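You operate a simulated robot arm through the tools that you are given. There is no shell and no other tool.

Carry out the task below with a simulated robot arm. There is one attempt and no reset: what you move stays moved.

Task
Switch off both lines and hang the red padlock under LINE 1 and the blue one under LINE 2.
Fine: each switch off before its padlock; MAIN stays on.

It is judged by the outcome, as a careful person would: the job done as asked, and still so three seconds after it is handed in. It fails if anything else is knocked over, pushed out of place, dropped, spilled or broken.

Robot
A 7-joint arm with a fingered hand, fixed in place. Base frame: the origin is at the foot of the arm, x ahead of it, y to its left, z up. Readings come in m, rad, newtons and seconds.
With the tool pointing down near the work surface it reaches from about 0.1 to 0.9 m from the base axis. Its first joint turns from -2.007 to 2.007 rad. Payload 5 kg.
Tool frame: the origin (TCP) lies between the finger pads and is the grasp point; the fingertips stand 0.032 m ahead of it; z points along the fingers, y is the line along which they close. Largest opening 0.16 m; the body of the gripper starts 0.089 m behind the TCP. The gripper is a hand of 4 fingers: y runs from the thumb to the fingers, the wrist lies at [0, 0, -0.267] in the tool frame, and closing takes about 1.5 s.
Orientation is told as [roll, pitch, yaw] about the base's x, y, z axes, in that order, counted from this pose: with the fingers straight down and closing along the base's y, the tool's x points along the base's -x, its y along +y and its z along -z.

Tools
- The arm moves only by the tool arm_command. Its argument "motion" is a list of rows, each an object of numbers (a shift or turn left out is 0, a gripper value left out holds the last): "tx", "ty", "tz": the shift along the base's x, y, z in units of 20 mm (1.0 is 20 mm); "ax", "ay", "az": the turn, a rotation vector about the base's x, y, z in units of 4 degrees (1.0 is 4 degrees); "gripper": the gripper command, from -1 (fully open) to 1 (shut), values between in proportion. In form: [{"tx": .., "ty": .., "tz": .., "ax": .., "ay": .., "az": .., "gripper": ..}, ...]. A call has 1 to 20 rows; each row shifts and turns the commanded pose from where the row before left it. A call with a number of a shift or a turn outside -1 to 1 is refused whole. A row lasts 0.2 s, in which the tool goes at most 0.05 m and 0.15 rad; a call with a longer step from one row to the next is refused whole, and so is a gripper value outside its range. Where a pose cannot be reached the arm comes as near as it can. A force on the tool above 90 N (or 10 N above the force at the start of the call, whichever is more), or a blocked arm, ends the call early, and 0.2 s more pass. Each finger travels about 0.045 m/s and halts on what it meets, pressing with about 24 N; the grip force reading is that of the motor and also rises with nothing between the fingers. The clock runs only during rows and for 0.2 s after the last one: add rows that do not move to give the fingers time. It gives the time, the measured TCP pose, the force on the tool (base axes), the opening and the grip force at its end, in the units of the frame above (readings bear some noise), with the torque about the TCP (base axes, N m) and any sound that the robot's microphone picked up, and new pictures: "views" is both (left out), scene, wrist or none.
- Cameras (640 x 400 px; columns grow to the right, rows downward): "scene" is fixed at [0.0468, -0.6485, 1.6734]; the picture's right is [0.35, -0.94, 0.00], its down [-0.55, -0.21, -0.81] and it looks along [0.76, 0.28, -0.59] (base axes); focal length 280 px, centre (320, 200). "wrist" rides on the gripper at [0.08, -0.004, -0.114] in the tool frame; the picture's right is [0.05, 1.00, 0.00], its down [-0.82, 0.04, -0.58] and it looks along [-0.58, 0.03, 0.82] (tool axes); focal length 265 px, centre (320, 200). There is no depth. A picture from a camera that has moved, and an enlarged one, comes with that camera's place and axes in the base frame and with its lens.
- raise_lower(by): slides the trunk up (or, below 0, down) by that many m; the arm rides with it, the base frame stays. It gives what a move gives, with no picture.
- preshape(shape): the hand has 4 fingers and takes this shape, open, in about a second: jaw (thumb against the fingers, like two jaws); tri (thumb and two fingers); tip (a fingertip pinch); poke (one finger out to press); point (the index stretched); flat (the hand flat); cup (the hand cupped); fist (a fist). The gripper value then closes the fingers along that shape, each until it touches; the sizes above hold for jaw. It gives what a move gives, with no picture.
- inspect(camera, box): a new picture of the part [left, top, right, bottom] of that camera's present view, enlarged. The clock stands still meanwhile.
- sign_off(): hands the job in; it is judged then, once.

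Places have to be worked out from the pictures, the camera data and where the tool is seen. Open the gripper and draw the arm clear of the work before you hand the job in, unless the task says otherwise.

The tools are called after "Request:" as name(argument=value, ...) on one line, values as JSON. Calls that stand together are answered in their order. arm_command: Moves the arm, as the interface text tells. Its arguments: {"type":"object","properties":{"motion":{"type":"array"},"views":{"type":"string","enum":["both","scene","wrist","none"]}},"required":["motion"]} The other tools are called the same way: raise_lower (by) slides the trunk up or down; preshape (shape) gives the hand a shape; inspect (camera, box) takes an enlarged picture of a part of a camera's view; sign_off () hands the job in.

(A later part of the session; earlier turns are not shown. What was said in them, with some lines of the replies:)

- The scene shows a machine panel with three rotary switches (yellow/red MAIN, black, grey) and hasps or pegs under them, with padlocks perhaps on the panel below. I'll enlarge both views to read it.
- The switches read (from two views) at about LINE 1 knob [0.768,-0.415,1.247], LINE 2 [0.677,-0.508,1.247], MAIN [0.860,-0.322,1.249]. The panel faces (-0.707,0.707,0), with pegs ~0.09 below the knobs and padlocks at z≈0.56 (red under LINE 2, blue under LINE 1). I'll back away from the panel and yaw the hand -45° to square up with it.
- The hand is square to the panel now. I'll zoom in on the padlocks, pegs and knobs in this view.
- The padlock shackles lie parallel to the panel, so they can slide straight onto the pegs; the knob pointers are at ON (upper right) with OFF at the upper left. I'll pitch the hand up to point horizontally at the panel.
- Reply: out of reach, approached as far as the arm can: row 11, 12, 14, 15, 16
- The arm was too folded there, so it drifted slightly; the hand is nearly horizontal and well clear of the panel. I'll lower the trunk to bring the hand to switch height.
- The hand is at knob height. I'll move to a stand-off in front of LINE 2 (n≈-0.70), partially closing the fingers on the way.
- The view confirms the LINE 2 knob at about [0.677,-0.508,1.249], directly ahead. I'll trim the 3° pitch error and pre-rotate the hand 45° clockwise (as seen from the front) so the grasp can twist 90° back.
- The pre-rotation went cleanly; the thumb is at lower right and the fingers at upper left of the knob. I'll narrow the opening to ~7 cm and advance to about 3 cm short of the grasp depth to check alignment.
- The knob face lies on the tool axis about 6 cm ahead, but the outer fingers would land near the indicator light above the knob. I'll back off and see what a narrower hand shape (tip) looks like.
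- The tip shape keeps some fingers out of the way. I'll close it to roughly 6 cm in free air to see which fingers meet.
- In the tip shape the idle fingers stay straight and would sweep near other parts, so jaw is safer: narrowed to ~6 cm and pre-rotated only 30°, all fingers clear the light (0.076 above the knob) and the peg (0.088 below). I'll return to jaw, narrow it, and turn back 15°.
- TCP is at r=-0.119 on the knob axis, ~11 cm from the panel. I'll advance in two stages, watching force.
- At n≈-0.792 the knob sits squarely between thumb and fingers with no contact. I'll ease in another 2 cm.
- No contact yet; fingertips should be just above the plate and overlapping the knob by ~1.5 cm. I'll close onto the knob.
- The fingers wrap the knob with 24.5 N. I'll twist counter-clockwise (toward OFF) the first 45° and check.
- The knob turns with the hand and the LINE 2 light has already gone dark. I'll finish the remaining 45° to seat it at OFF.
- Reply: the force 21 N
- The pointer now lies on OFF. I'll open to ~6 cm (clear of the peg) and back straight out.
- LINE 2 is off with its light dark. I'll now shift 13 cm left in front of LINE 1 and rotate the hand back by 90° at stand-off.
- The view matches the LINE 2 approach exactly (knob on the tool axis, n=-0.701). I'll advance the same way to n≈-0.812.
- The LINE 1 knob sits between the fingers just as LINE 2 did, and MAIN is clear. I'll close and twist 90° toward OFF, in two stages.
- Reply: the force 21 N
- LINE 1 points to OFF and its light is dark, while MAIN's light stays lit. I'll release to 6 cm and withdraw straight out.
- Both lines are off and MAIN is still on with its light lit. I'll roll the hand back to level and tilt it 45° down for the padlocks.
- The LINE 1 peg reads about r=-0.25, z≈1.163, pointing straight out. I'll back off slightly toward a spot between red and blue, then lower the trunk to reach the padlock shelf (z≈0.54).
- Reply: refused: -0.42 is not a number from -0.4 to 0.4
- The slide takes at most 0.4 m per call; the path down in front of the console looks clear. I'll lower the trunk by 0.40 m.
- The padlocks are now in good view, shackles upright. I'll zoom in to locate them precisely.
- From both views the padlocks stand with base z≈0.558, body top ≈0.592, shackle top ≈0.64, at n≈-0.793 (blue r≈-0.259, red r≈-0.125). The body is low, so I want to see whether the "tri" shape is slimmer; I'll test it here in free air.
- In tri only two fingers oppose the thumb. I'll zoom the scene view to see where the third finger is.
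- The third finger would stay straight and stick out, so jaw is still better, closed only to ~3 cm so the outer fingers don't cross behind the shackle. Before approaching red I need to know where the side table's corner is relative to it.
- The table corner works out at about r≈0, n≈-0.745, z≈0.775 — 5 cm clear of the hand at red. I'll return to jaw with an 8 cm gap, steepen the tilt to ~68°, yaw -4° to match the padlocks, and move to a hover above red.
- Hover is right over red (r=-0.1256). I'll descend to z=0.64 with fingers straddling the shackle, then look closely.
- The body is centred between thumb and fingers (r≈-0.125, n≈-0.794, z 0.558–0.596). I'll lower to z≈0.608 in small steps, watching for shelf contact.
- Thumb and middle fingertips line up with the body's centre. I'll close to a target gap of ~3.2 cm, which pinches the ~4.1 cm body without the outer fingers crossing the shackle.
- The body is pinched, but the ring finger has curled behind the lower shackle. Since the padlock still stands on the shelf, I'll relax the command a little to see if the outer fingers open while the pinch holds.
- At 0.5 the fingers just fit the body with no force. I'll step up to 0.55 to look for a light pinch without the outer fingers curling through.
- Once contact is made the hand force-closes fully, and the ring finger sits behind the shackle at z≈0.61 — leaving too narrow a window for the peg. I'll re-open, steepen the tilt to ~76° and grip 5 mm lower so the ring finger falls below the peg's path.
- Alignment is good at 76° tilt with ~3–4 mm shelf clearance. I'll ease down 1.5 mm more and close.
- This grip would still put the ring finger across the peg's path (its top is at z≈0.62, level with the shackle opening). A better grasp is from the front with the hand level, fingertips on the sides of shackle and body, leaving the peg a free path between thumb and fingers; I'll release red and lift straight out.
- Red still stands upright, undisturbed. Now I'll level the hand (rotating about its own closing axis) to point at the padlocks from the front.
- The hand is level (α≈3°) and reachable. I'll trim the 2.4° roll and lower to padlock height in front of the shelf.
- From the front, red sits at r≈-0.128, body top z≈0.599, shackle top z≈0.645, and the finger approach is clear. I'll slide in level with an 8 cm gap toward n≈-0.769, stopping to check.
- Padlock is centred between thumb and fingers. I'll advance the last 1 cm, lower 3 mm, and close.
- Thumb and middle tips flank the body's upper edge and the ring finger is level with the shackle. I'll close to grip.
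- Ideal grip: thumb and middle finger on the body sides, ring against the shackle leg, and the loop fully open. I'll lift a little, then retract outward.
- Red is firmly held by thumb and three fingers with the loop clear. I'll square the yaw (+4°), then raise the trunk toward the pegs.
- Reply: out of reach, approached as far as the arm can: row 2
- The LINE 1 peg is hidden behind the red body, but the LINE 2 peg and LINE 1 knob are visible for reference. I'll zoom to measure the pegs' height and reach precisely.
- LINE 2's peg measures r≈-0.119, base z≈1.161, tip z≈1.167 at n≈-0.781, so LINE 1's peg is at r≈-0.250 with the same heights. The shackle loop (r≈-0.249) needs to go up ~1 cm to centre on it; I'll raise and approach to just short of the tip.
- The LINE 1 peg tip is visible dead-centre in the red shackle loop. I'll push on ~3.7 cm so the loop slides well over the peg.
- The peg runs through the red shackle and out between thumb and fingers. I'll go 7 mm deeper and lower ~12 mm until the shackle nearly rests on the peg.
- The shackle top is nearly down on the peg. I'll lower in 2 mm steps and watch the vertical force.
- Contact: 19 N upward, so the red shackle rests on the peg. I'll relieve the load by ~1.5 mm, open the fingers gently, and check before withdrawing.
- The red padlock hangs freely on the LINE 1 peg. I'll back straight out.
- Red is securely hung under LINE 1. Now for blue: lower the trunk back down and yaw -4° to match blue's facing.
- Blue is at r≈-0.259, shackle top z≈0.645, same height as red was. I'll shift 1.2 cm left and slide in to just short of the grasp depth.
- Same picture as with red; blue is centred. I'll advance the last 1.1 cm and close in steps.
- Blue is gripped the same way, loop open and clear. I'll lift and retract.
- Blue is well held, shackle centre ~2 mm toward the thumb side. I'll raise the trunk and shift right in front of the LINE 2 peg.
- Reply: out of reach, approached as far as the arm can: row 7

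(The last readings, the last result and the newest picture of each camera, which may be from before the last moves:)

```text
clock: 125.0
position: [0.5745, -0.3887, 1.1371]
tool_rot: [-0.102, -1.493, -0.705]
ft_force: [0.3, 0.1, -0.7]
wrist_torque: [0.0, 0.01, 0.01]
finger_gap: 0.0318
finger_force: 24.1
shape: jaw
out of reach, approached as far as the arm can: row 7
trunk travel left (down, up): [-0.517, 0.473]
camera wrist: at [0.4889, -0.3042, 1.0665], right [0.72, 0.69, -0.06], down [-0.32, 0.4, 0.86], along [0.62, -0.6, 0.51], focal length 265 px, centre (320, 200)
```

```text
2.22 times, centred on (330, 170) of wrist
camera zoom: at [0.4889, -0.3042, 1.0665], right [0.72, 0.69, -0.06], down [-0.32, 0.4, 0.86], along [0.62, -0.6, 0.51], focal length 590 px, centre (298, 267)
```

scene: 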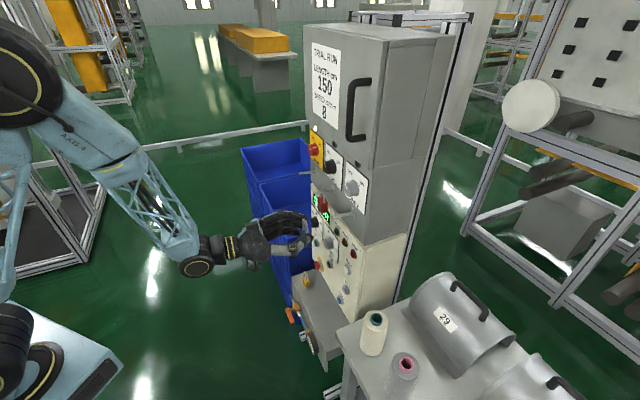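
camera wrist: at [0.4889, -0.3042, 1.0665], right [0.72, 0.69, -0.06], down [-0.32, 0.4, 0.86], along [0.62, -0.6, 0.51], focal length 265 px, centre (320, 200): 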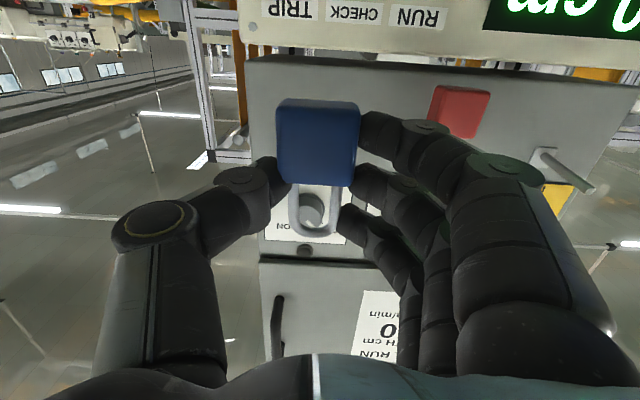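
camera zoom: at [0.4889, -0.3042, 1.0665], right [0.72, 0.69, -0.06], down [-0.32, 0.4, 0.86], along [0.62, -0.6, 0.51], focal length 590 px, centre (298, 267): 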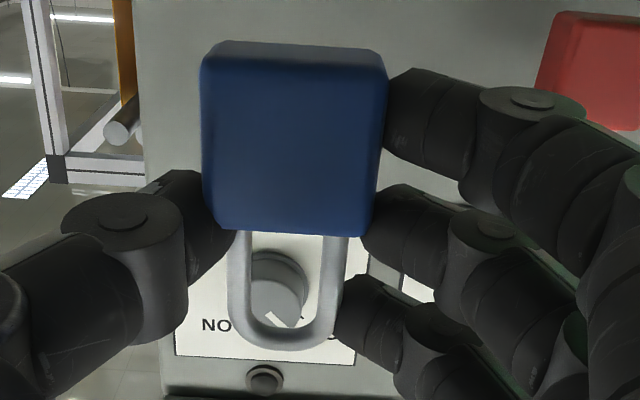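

The arm was at its inner limit so it sagged slightly (z 1.137, r=-0.131). Moving in toward the panel restores reach; I'll approach to n≈-0.74 while correcting r to -0.122 and z to 1.148.

Request:
arm_command(motion=[{"tx": 0.4475, "ty": -0.6125, "tz": 0.1375, "ax": -0.18, "ay": -0.18}, {"tx": 0.4475, "ty": -0.6125, "tz": 0.1375}, {"tx": 0.4475, "ty": -0.6125, "tz": 0.1375}, {"tx": 0.4475, "ty": -0.6125, "tz": 0.1375}, {}])

Request:
inspect(camera="wrist", box=[230, 80, 430, 260])

Request:
inspect(camera="scene", box=[290, 165, 370, 235])

```text
clock: 126.2
position: [0.6086, -0.4236, 1.1654]
tool_rot: [-0.058, -1.526, -0.76]
ft_force: [-0.5, 1.1, -1.3]
wrist_torque: [0.03, 0.0, -0.09]
finger_gap: 0.0311
finger_force: 24.1
shape: jaw
out of reach, approached as far as the arm can: row 1, 2, 3, 4
trunk travel left (down, up): [-0.517, 0.473]
camera wrist: at [0.5266, -0.3405, 1.0913], right [0.73, 0.68, -0.05], down [-0.34, 0.42, 0.84], along [0.6, -0.59, 0.54], focal length 265 px, centre (320, 200)
```

scene: 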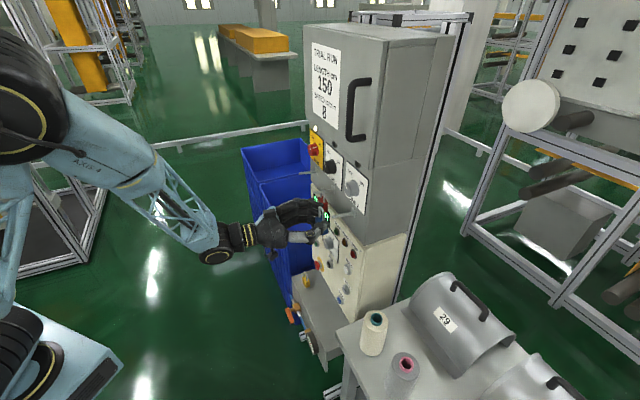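
wrist: 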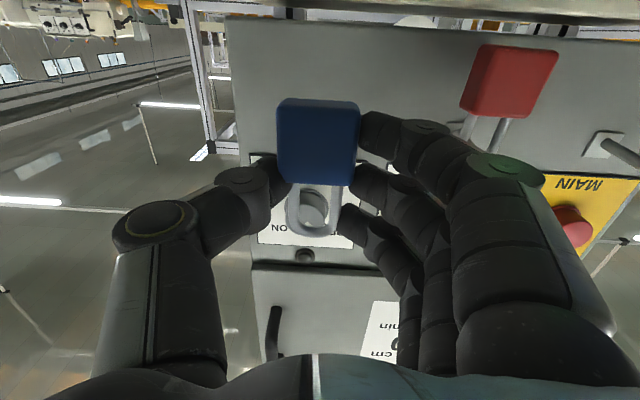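

```text
2.22 times, centred on (330, 170) of wrist
camera zoom: at [0.5266, -0.3405, 1.0913], right [0.73, 0.68, -0.05], down [-0.34, 0.42, 0.84], along [0.6, -0.59, 0.54], focal length 590 px, centre (298, 267)
```

zoom: 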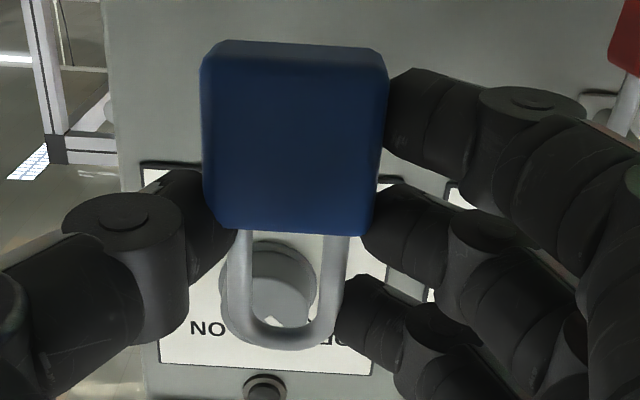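

```text
5.71 times, centred on (330, 200) of scene
camera zoom: at [0.0468, -0.6485, 1.6734], right [0.35, -0.94, 0.0], down [-0.55, -0.21, -0.81], along [0.76, 0.28, -0.59], focal length 1602 px, centre (263, 200)
```

zoom: 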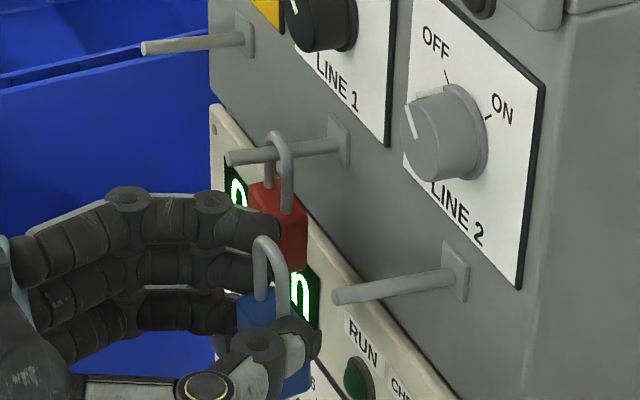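

The arm is near a joint limit at this relative height. When I turned the LINE 2 switch the trunk was lower relative to the hand and reach was fine, so I'll lower the trunk 15 cm and raise the hand with the arm instead.

Request:
raise_lower(by=-0.16)

Request:
arm_command(motion=[{"tz": 0.7}, {"tz": 0.7}, {"tz": 0.7}, {"tz": 0.7}, {"tz": 0.7}, {"tz": 0.7}, {"tz": 0.7}, {"tz": 0.7}, {"tz": 0.7}, {}])

```text
clock: 128.0
position: [0.6082, -0.4249, 1.0058]
tool_rot: [-0.03, -1.524, -0.789]
ft_force: [0.5, 0.5, -0.5]
wrist_torque: [-0.01, 0.01, 0.01]
finger_gap: 0.0314
finger_force: 24.3
shape: jaw
trunk travel left (down, up): [-0.357, 0.633]
```

```text
clock: 130.2
position: [0.6081, -0.4255, 1.1319]
tool_rot: [-0.032, -1.526, -0.788]
ft_force: [0.4, -0.1, -0.3]
wrist_torque: [-0.03, -0.03, 0.0]
finger_gap: 0.0314
finger_force: 24.3
shape: jaw
trunk travel left (down, up): [-0.357, 0.633]
camera wrist: at [0.5259, -0.3419, 1.0578], right [0.73, 0.68, -0.05], down [-0.34, 0.42, 0.84], along [0.6, -0.59, 0.54], focal length 265 px, centre (320, 200)
```

scene: 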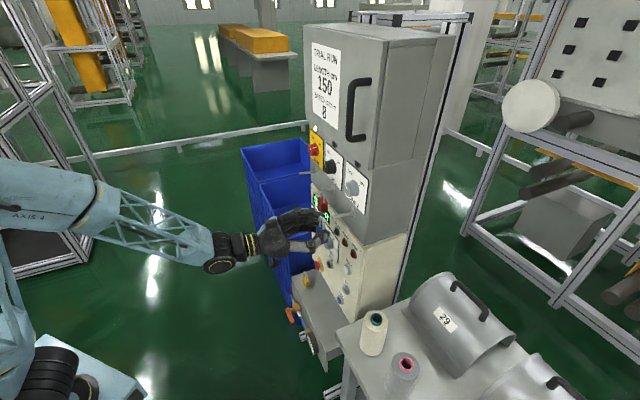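
wrist: 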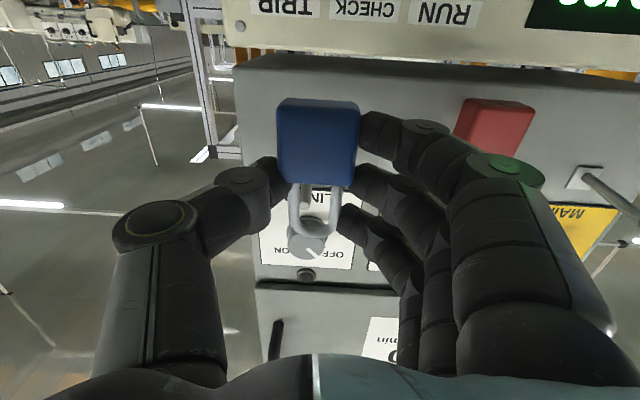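

Reach is restored. I'll shift 7 mm right and 1.4 cm up to centre the loop on the LINE 2 peg and check.

Request:
arm_command(motion=[{"tx": -0.125, "ty": -0.125, "tz": 0.36}, {"tx": -0.125, "ty": -0.125, "tz": 0.36}, {}], views="wrist")

Request:
inspect(camera="wrist", box=[230, 80, 430, 260])

Request:
inspect(camera="scene", box=[290, 165, 370, 235])

```text
clock: 131.0
position: [0.6034, -0.4317, 1.1456]
tool_rot: [-0.026, -1.526, -0.792]
ft_force: [0.0, -0.1, -0.9]
wrist_torque: [-0.01, 0.02, 0.0]
finger_gap: 0.0314
finger_force: 23.6
shape: jaw
trunk travel left (down, up): [-0.357, 0.633]
camera wrist: at [0.5208, -0.3468, 1.072], right [0.73, 0.68, -0.05], down [-0.34, 0.42, 0.84], along [0.6, -0.59, 0.54], focal length 265 px, centre (320, 200)
```

wrist: 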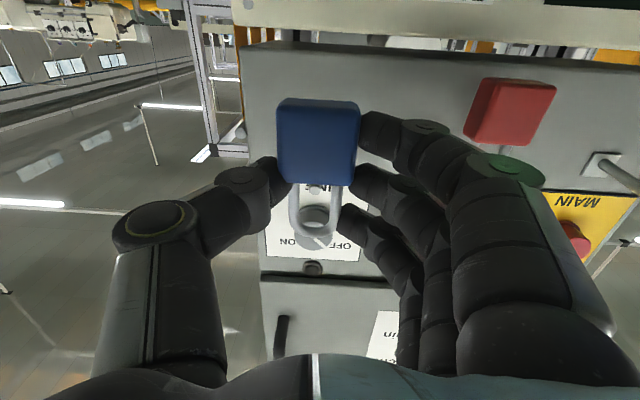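

```text
2.22 times, centred on (330, 170) of wrist
camera zoom: at [0.5208, -0.3468, 1.072], right [0.73, 0.68, -0.05], down [-0.34, 0.42, 0.84], along [0.6, -0.59, 0.54], focal length 590 px, centre (298, 267)
```

zoom: 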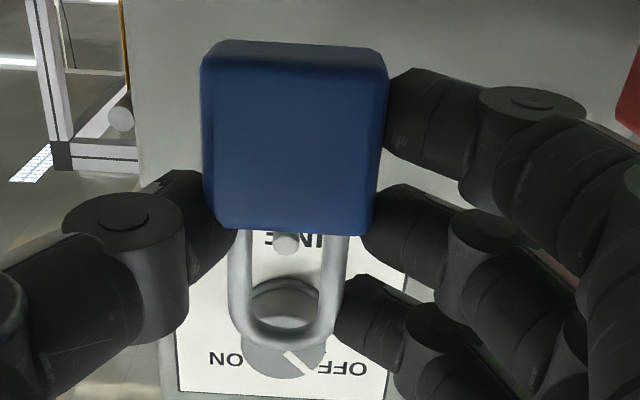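

```text
5.71 times, centred on (330, 200) of scene
camera zoom: at [0.0468, -0.6485, 1.6734], right [0.35, -0.94, 0.0], down [-0.55, -0.21, -0.81], along [0.76, 0.28, -0.59], focal length 1602 px, centre (263, 200)
```

zoom: 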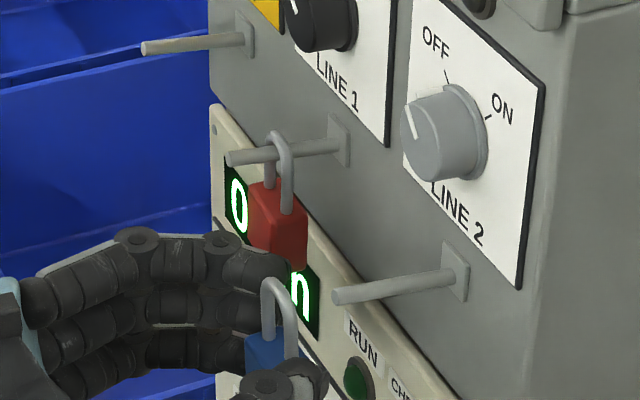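

The LINE 2 peg tip is centred in the blue loop. I'll ease forward 2 cm to just before the tip and verify height.

Request:
arm_command(motion=[{"tx": 0.35, "ty": -0.35}, {"tx": 0.35, "ty": -0.35}, {}], views="none")

Request:
inspect(camera="wrist", box=[230, 80, 430, 260])

Request:
inspect(camera="scene", box=[290, 165, 370, 235])

```text
clock: 131.8
position: [0.6176, -0.445, 1.1447]
tool_rot: [-0.03, -1.525, -0.786]
ft_force: [-0.7, 0.3, -1.7]
wrist_torque: [0.06, 0.03, 0.0]
finger_gap: 0.0311
finger_force: 24.1
shape: jaw
trunk travel left (down, up): [-0.357, 0.633]
```

```text
2.22 times, centred on (330, 170) of wrist
camera zoom: at [0.5347, -0.3604, 1.0715], right [0.73, 0.68, -0.05], down [-0.34, 0.42, 0.84], along [0.6, -0.59, 0.54], focal length 590 px, centre (298, 267)
```

zoom: 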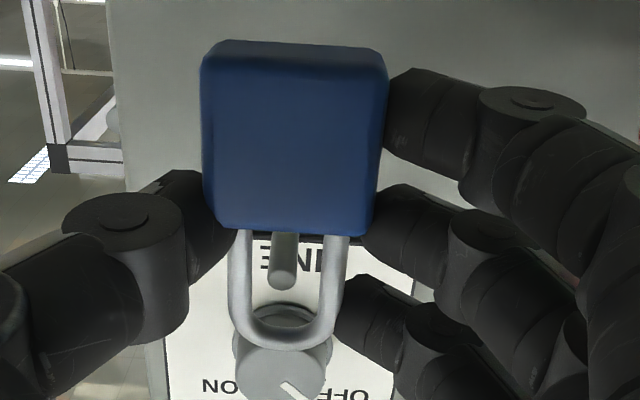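

```text
5.71 times, centred on (330, 200) of scene
camera zoom: at [0.0468, -0.6485, 1.6734], right [0.35, -0.94, 0.0], down [-0.55, -0.21, -0.81], along [0.76, 0.28, -0.59], focal length 1602 px, centre (263, 200)
```

zoom: 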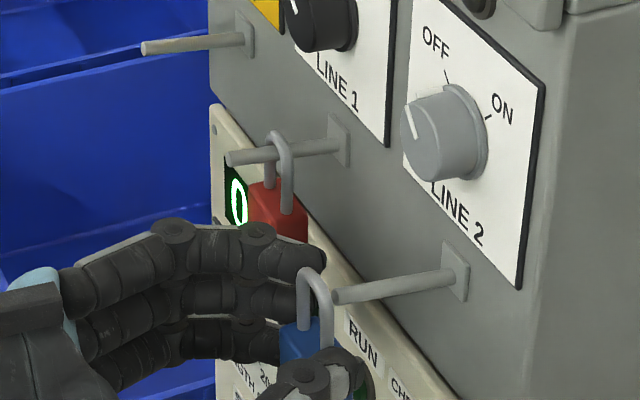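

The tip is inside the loop at mid-height. I'll continue 3.8 cm onto the peg.

Request:
arm_command(motion=[{"tx": 0.337, "ty": -0.337}, {"tx": 0.337, "ty": -0.337}, {"tx": 0.337, "ty": -0.337}, {"tx": 0.337, "ty": -0.337}, {}], views="wrist")

Request:
inspect(camera="wrist", box=[230, 80, 430, 260])

Request:
inspect(camera="scene", box=[290, 165, 370, 235])

```text
clock: 133.0
position: [0.6449, -0.4722, 1.1452]
tool_rot: [-0.031, -1.526, -0.786]
ft_force: [-0.7, -0.4, -0.9]
wrist_torque: [0.01, 0.04, 0.01]
finger_gap: 0.0313
finger_force: 23.6
shape: jaw
trunk travel left (down, up): [-0.357, 0.633]
camera wrist: at [0.5615, -0.3878, 1.0718], right [0.73, 0.68, -0.05], down [-0.34, 0.42, 0.84], along [0.6, -0.59, 0.54], focal length 265 px, centre (320, 200)
```

wrist: 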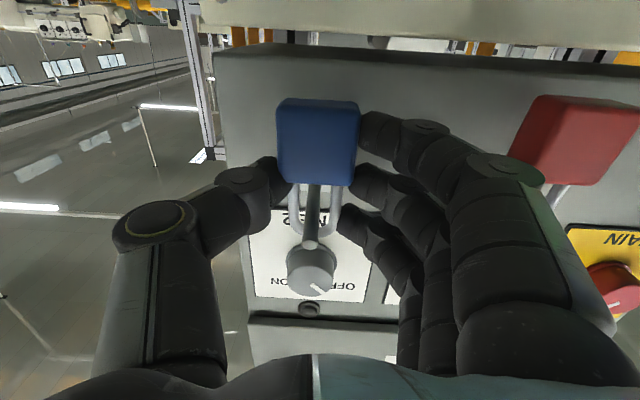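

```text
2.22 times, centred on (330, 170) of wrist
camera zoom: at [0.5615, -0.3878, 1.0718], right [0.73, 0.68, -0.05], down [-0.34, 0.42, 0.84], along [0.6, -0.59, 0.54], focal length 590 px, centre (298, 267)
```

zoom: 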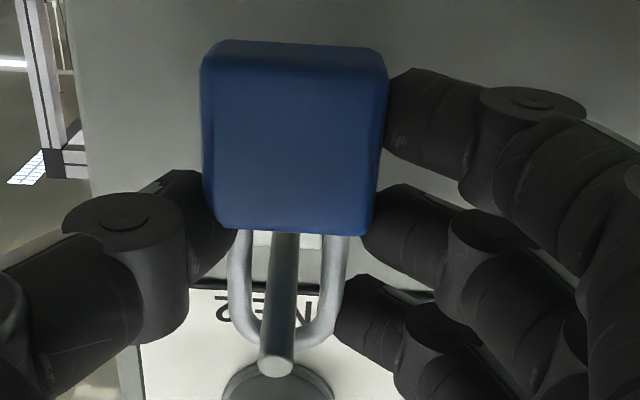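

```text
5.71 times, centred on (330, 200) of scene
camera zoom: at [0.0468, -0.6485, 1.6734], right [0.35, -0.94, 0.0], down [-0.55, -0.21, -0.81], along [0.76, 0.28, -0.59], focal length 1602 px, centre (263, 200)
```

zoom: 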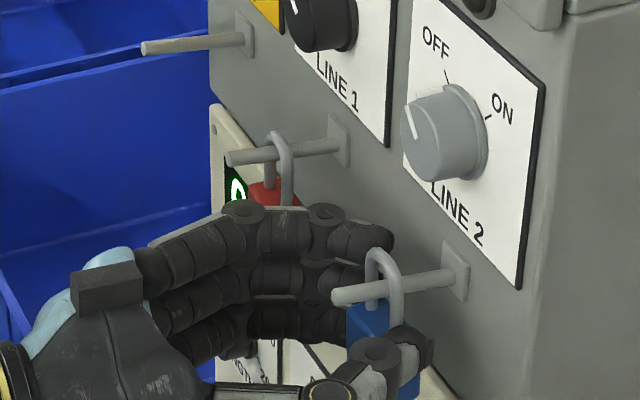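

The blue loop is well onto the LINE 2 peg. I'll lower it gently in small steps until it bears on the peg.

Request:
arm_command(motion=[{"tz": -0.2}, {"tz": -0.15}, {"tz": -0.1}, {}], views="none")

Request:
arm_command(motion=[{"tz": -0.1}, {}], views="none")

```text
clock: 134.0
position: [0.6442, -0.4711, 1.1368]
tool_rot: [-0.037, -1.524, -0.781]
ft_force: [0.5, -0.5, 6.7]
wrist_torque: [-0.09, -0.08, 0.02]
finger_gap: 0.0313
finger_force: 24.3
shape: jaw
trunk travel left (down, up): [-0.357, 0.633]
```

```text
clock: 134.6
position: [0.6437, -0.4716, 1.1372]
tool_rot: [-0.041, -1.529, -0.777]
ft_force: [0.6, -1.1, 20.1]
wrist_torque: [-0.29, -0.22, -0.01]
finger_gap: 0.0313
finger_force: 23.5
shape: jaw
trunk travel left (down, up): [-0.357, 0.633]
```

The upward force (20 N) shows blue now bears on the peg. I'll relieve ~2 mm and open the fingers gently.

Request:
arm_command(motion=[{"tz": 0.1}, {"gripper": 0.5}, {}, {"gripper": 0.3}, {}, {"gripper": 0.0}, {}, {}, {}])

Request:
inspect(camera="scene", box=[290, 165, 370, 235])

```text
clock: 136.6
position: [0.6441, -0.4711, 1.137]
tool_rot: [-0.034, -1.525, -0.785]
ft_force: [-0.5, 0.3, 0.6]
wrist_torque: [-0.01, -0.01, -0.02]
finger_gap: 0.079
finger_force: 0.0
shape: jaw
trunk travel left (down, up): [-0.357, 0.633]
camera wrist: at [0.5614, -0.3874, 1.0624], right [0.73, 0.68, -0.05], down [-0.34, 0.42, 0.84], along [0.6, -0.59, 0.54], focal length 265 px, centre (320, 200)
```

scene: 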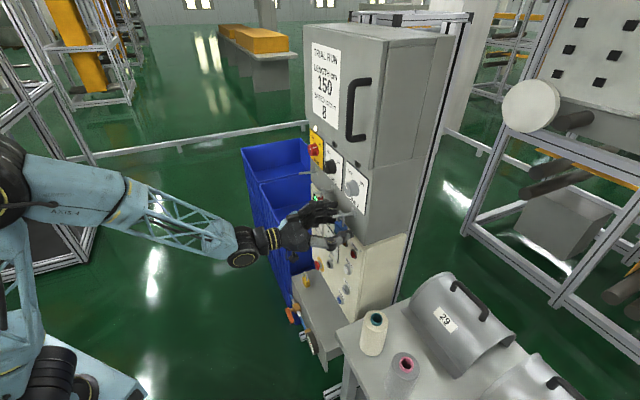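
wrist: 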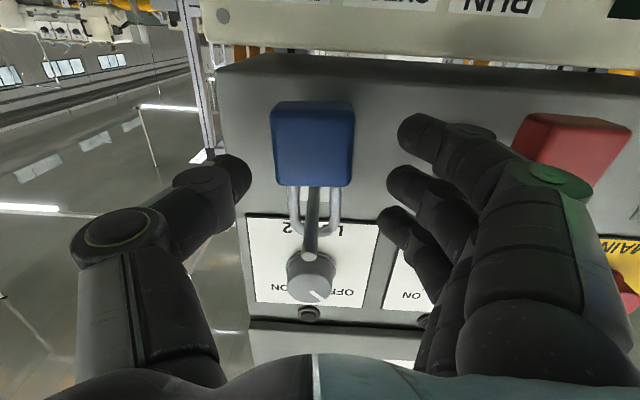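

```text
5.71 times, centred on (330, 200) of scene
camera zoom: at [0.0468, -0.6485, 1.6734], right [0.35, -0.94, 0.0], down [-0.55, -0.21, -0.81], along [0.76, 0.28, -0.59], focal length 1602 px, centre (263, 200)
```

zoom: 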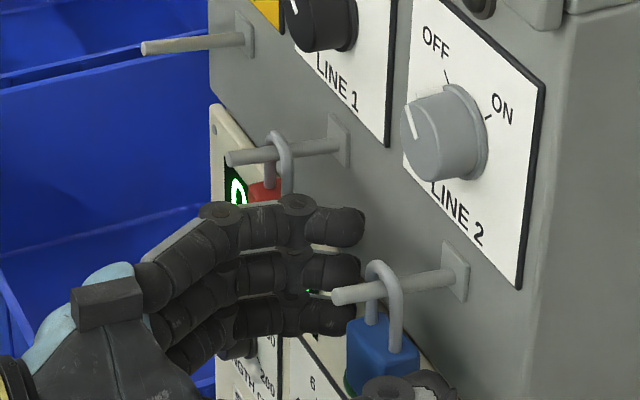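

Blue hangs free on the LINE 2 peg. I'll withdraw straight out.

Request:
arm_command(motion=[{"tx": -0.3, "ty": 0.3}, {"tx": -0.6, "ty": 0.6}, {"tx": -0.8, "ty": 0.8}, {"tx": -0.8, "ty": 0.8}, {"tx": -0.8, "ty": 0.8}, {"tx": -0.8, "ty": 0.8}, {"tx": -0.5, "ty": 0.5}, {}])

Request:
inspect(camera="scene", box=[280, 120, 380, 240])

Request:
inspect(camera="wrist", box=[220, 60, 560, 300])

```text
clock: 138.4
position: [0.5514, -0.3795, 1.1373]
tool_rot: [-0.03, -1.527, -0.789]
ft_force: [-0.5, -0.9, -0.3]
wrist_torque: [0.02, 0.0, 0.01]
finger_gap: 0.0786
finger_force: 0.0
shape: jaw
trunk travel left (down, up): [-0.357, 0.633]
camera wrist: at [0.4691, -0.2957, 1.0628], right [0.73, 0.68, -0.05], down [-0.34, 0.42, 0.84], along [0.6, -0.59, 0.54], focal length 265 px, centre (320, 200)
```

scene: 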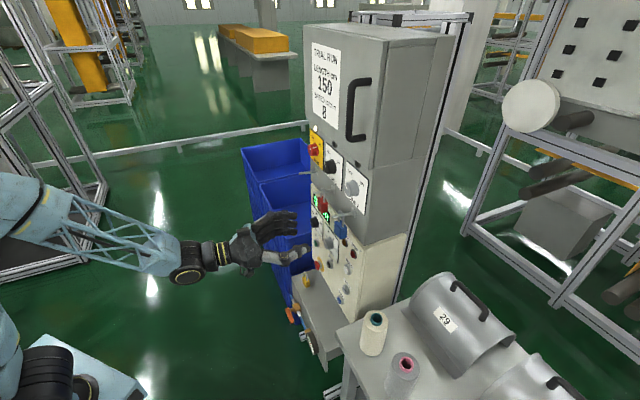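
wrist: 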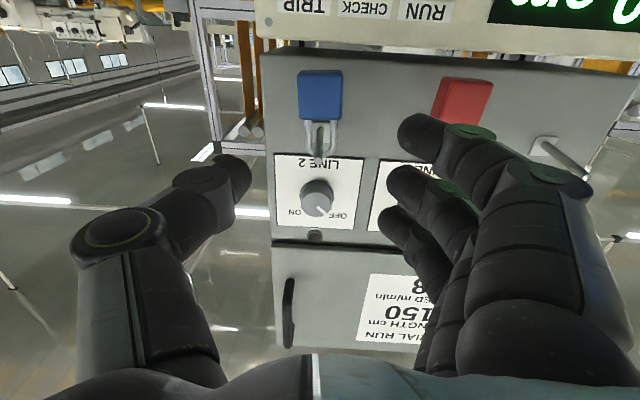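

```text
3.33 times, centred on (330, 180) of scene
camera zoom: at [0.0468, -0.6485, 1.6734], right [0.35, -0.94, 0.0], down [-0.55, -0.21, -0.81], along [0.76, 0.28, -0.59], focal length 934 px, centre (287, 267)
```

zoom: 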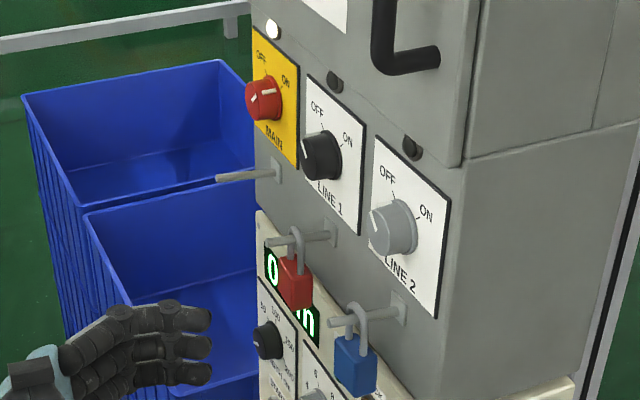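

```text
1.67 times, centred on (390, 180) of wrist
camera zoom: at [0.4691, -0.2957, 1.0628], right [0.73, 0.68, -0.05], down [-0.34, 0.42, 0.84], along [0.6, -0.59, 0.54], focal length 442 px, centre (203, 233)
```

zoom: 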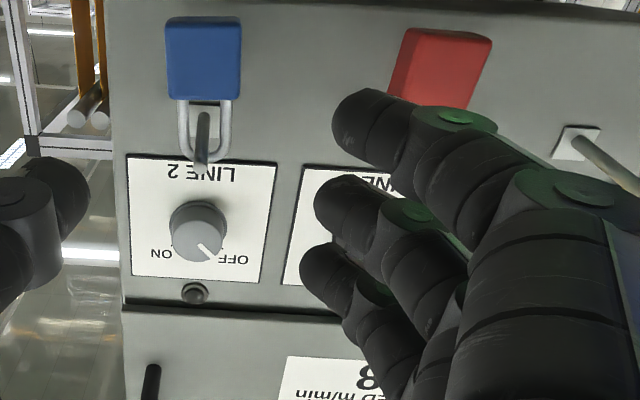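

Both lines are OFF with their lights dark, MAIN is ON with its light lit, red hangs under LINE 1 and blue under LINE 2; yellow is still on the shelf. I'll open the hand fully and draw the arm further clear.

Request:
arm_command(motion=[{"tx": -0.3, "ty": 0.9}, {"tx": -0.3, "ty": 0.9}, {"tx": -0.3, "ty": 0.9, "gripper": -1.0}, {"tx": -0.3, "ty": 0.9}, {}, {}, {}, {}])

Request:
inspect(camera="scene", box=[270, 120, 390, 340])

```text
clock: 140.2
position: [0.5439, -0.3149, 1.1448]
tool_rot: [-0.029, -1.524, -0.79]
ft_force: [1.3, -0.2, -0.3]
wrist_torque: [0.02, 0.03, -0.05]
finger_gap: 0.1597
finger_force: 0.1
shape: jaw
out of reach, approached as far as the arm can: row 3, 4
trunk travel left (down, up): [-0.357, 0.633]
camera wrist: at [0.4612, -0.2302, 1.0711], right [0.73, 0.68, -0.05], down [-0.34, 0.42, 0.84], along [0.6, -0.59, 0.54], focal length 265 px, centre (320, 200)
```

scene: 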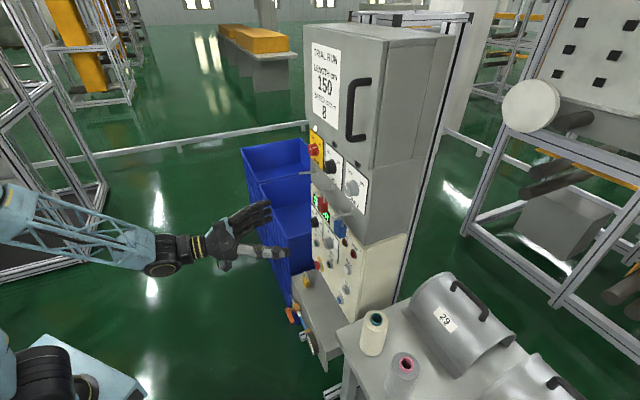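
wrist: 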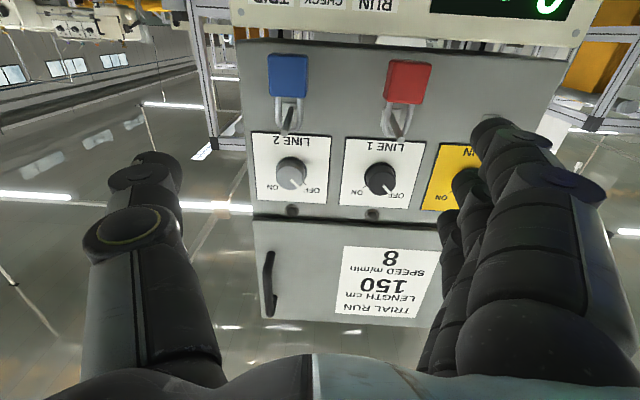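

```text
1.82 times, centred on (330, 230) of scene
camera zoom: at [0.0468, -0.6485, 1.6734], right [0.35, -0.94, 0.0], down [-0.55, -0.21, -0.81], along [0.76, 0.28, -0.59], focal length 510 px, centre (302, 146)
```

zoom: 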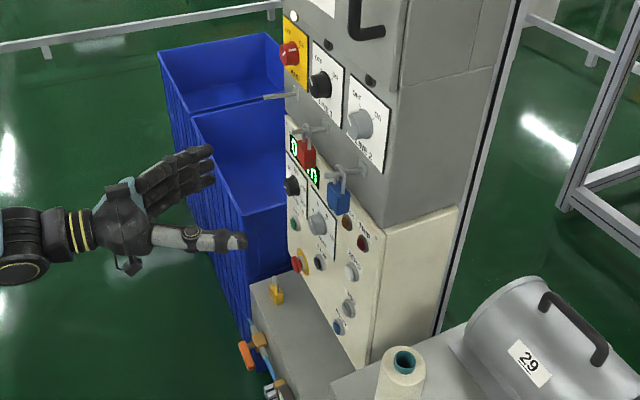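

The pictures show everything in its final place: both switches OFF, both padlocks still on their pegs, MAIN on, yellow undisturbed, and the arm open and clear. I'm handing the job in.

Request:
sign_off()

```text
The job is handed in.
```

Both lines are switched off. The red padlock hangs under LINE 1 and the blue one under LINE 2. Each switch was turned off before its padlock went on.

- **Switches:** LINE 1 and LINE 2 point to OFF and their lights are dark. MAIN was not touched and its light is still lit.
- **Padlocks:** Both shackles are well onto their pegs. They were hanging still in the last pictures before I handed in.
- **Other items:** I gripped and released red twice on the shelf before finding a hold that left the shackle clear. It stayed upright and shifted only a few millimetres. The yellow padlock is still on the shelf, and nothing was knocked over or dropped.

The hand is open and the arm is drawn back from the panel.
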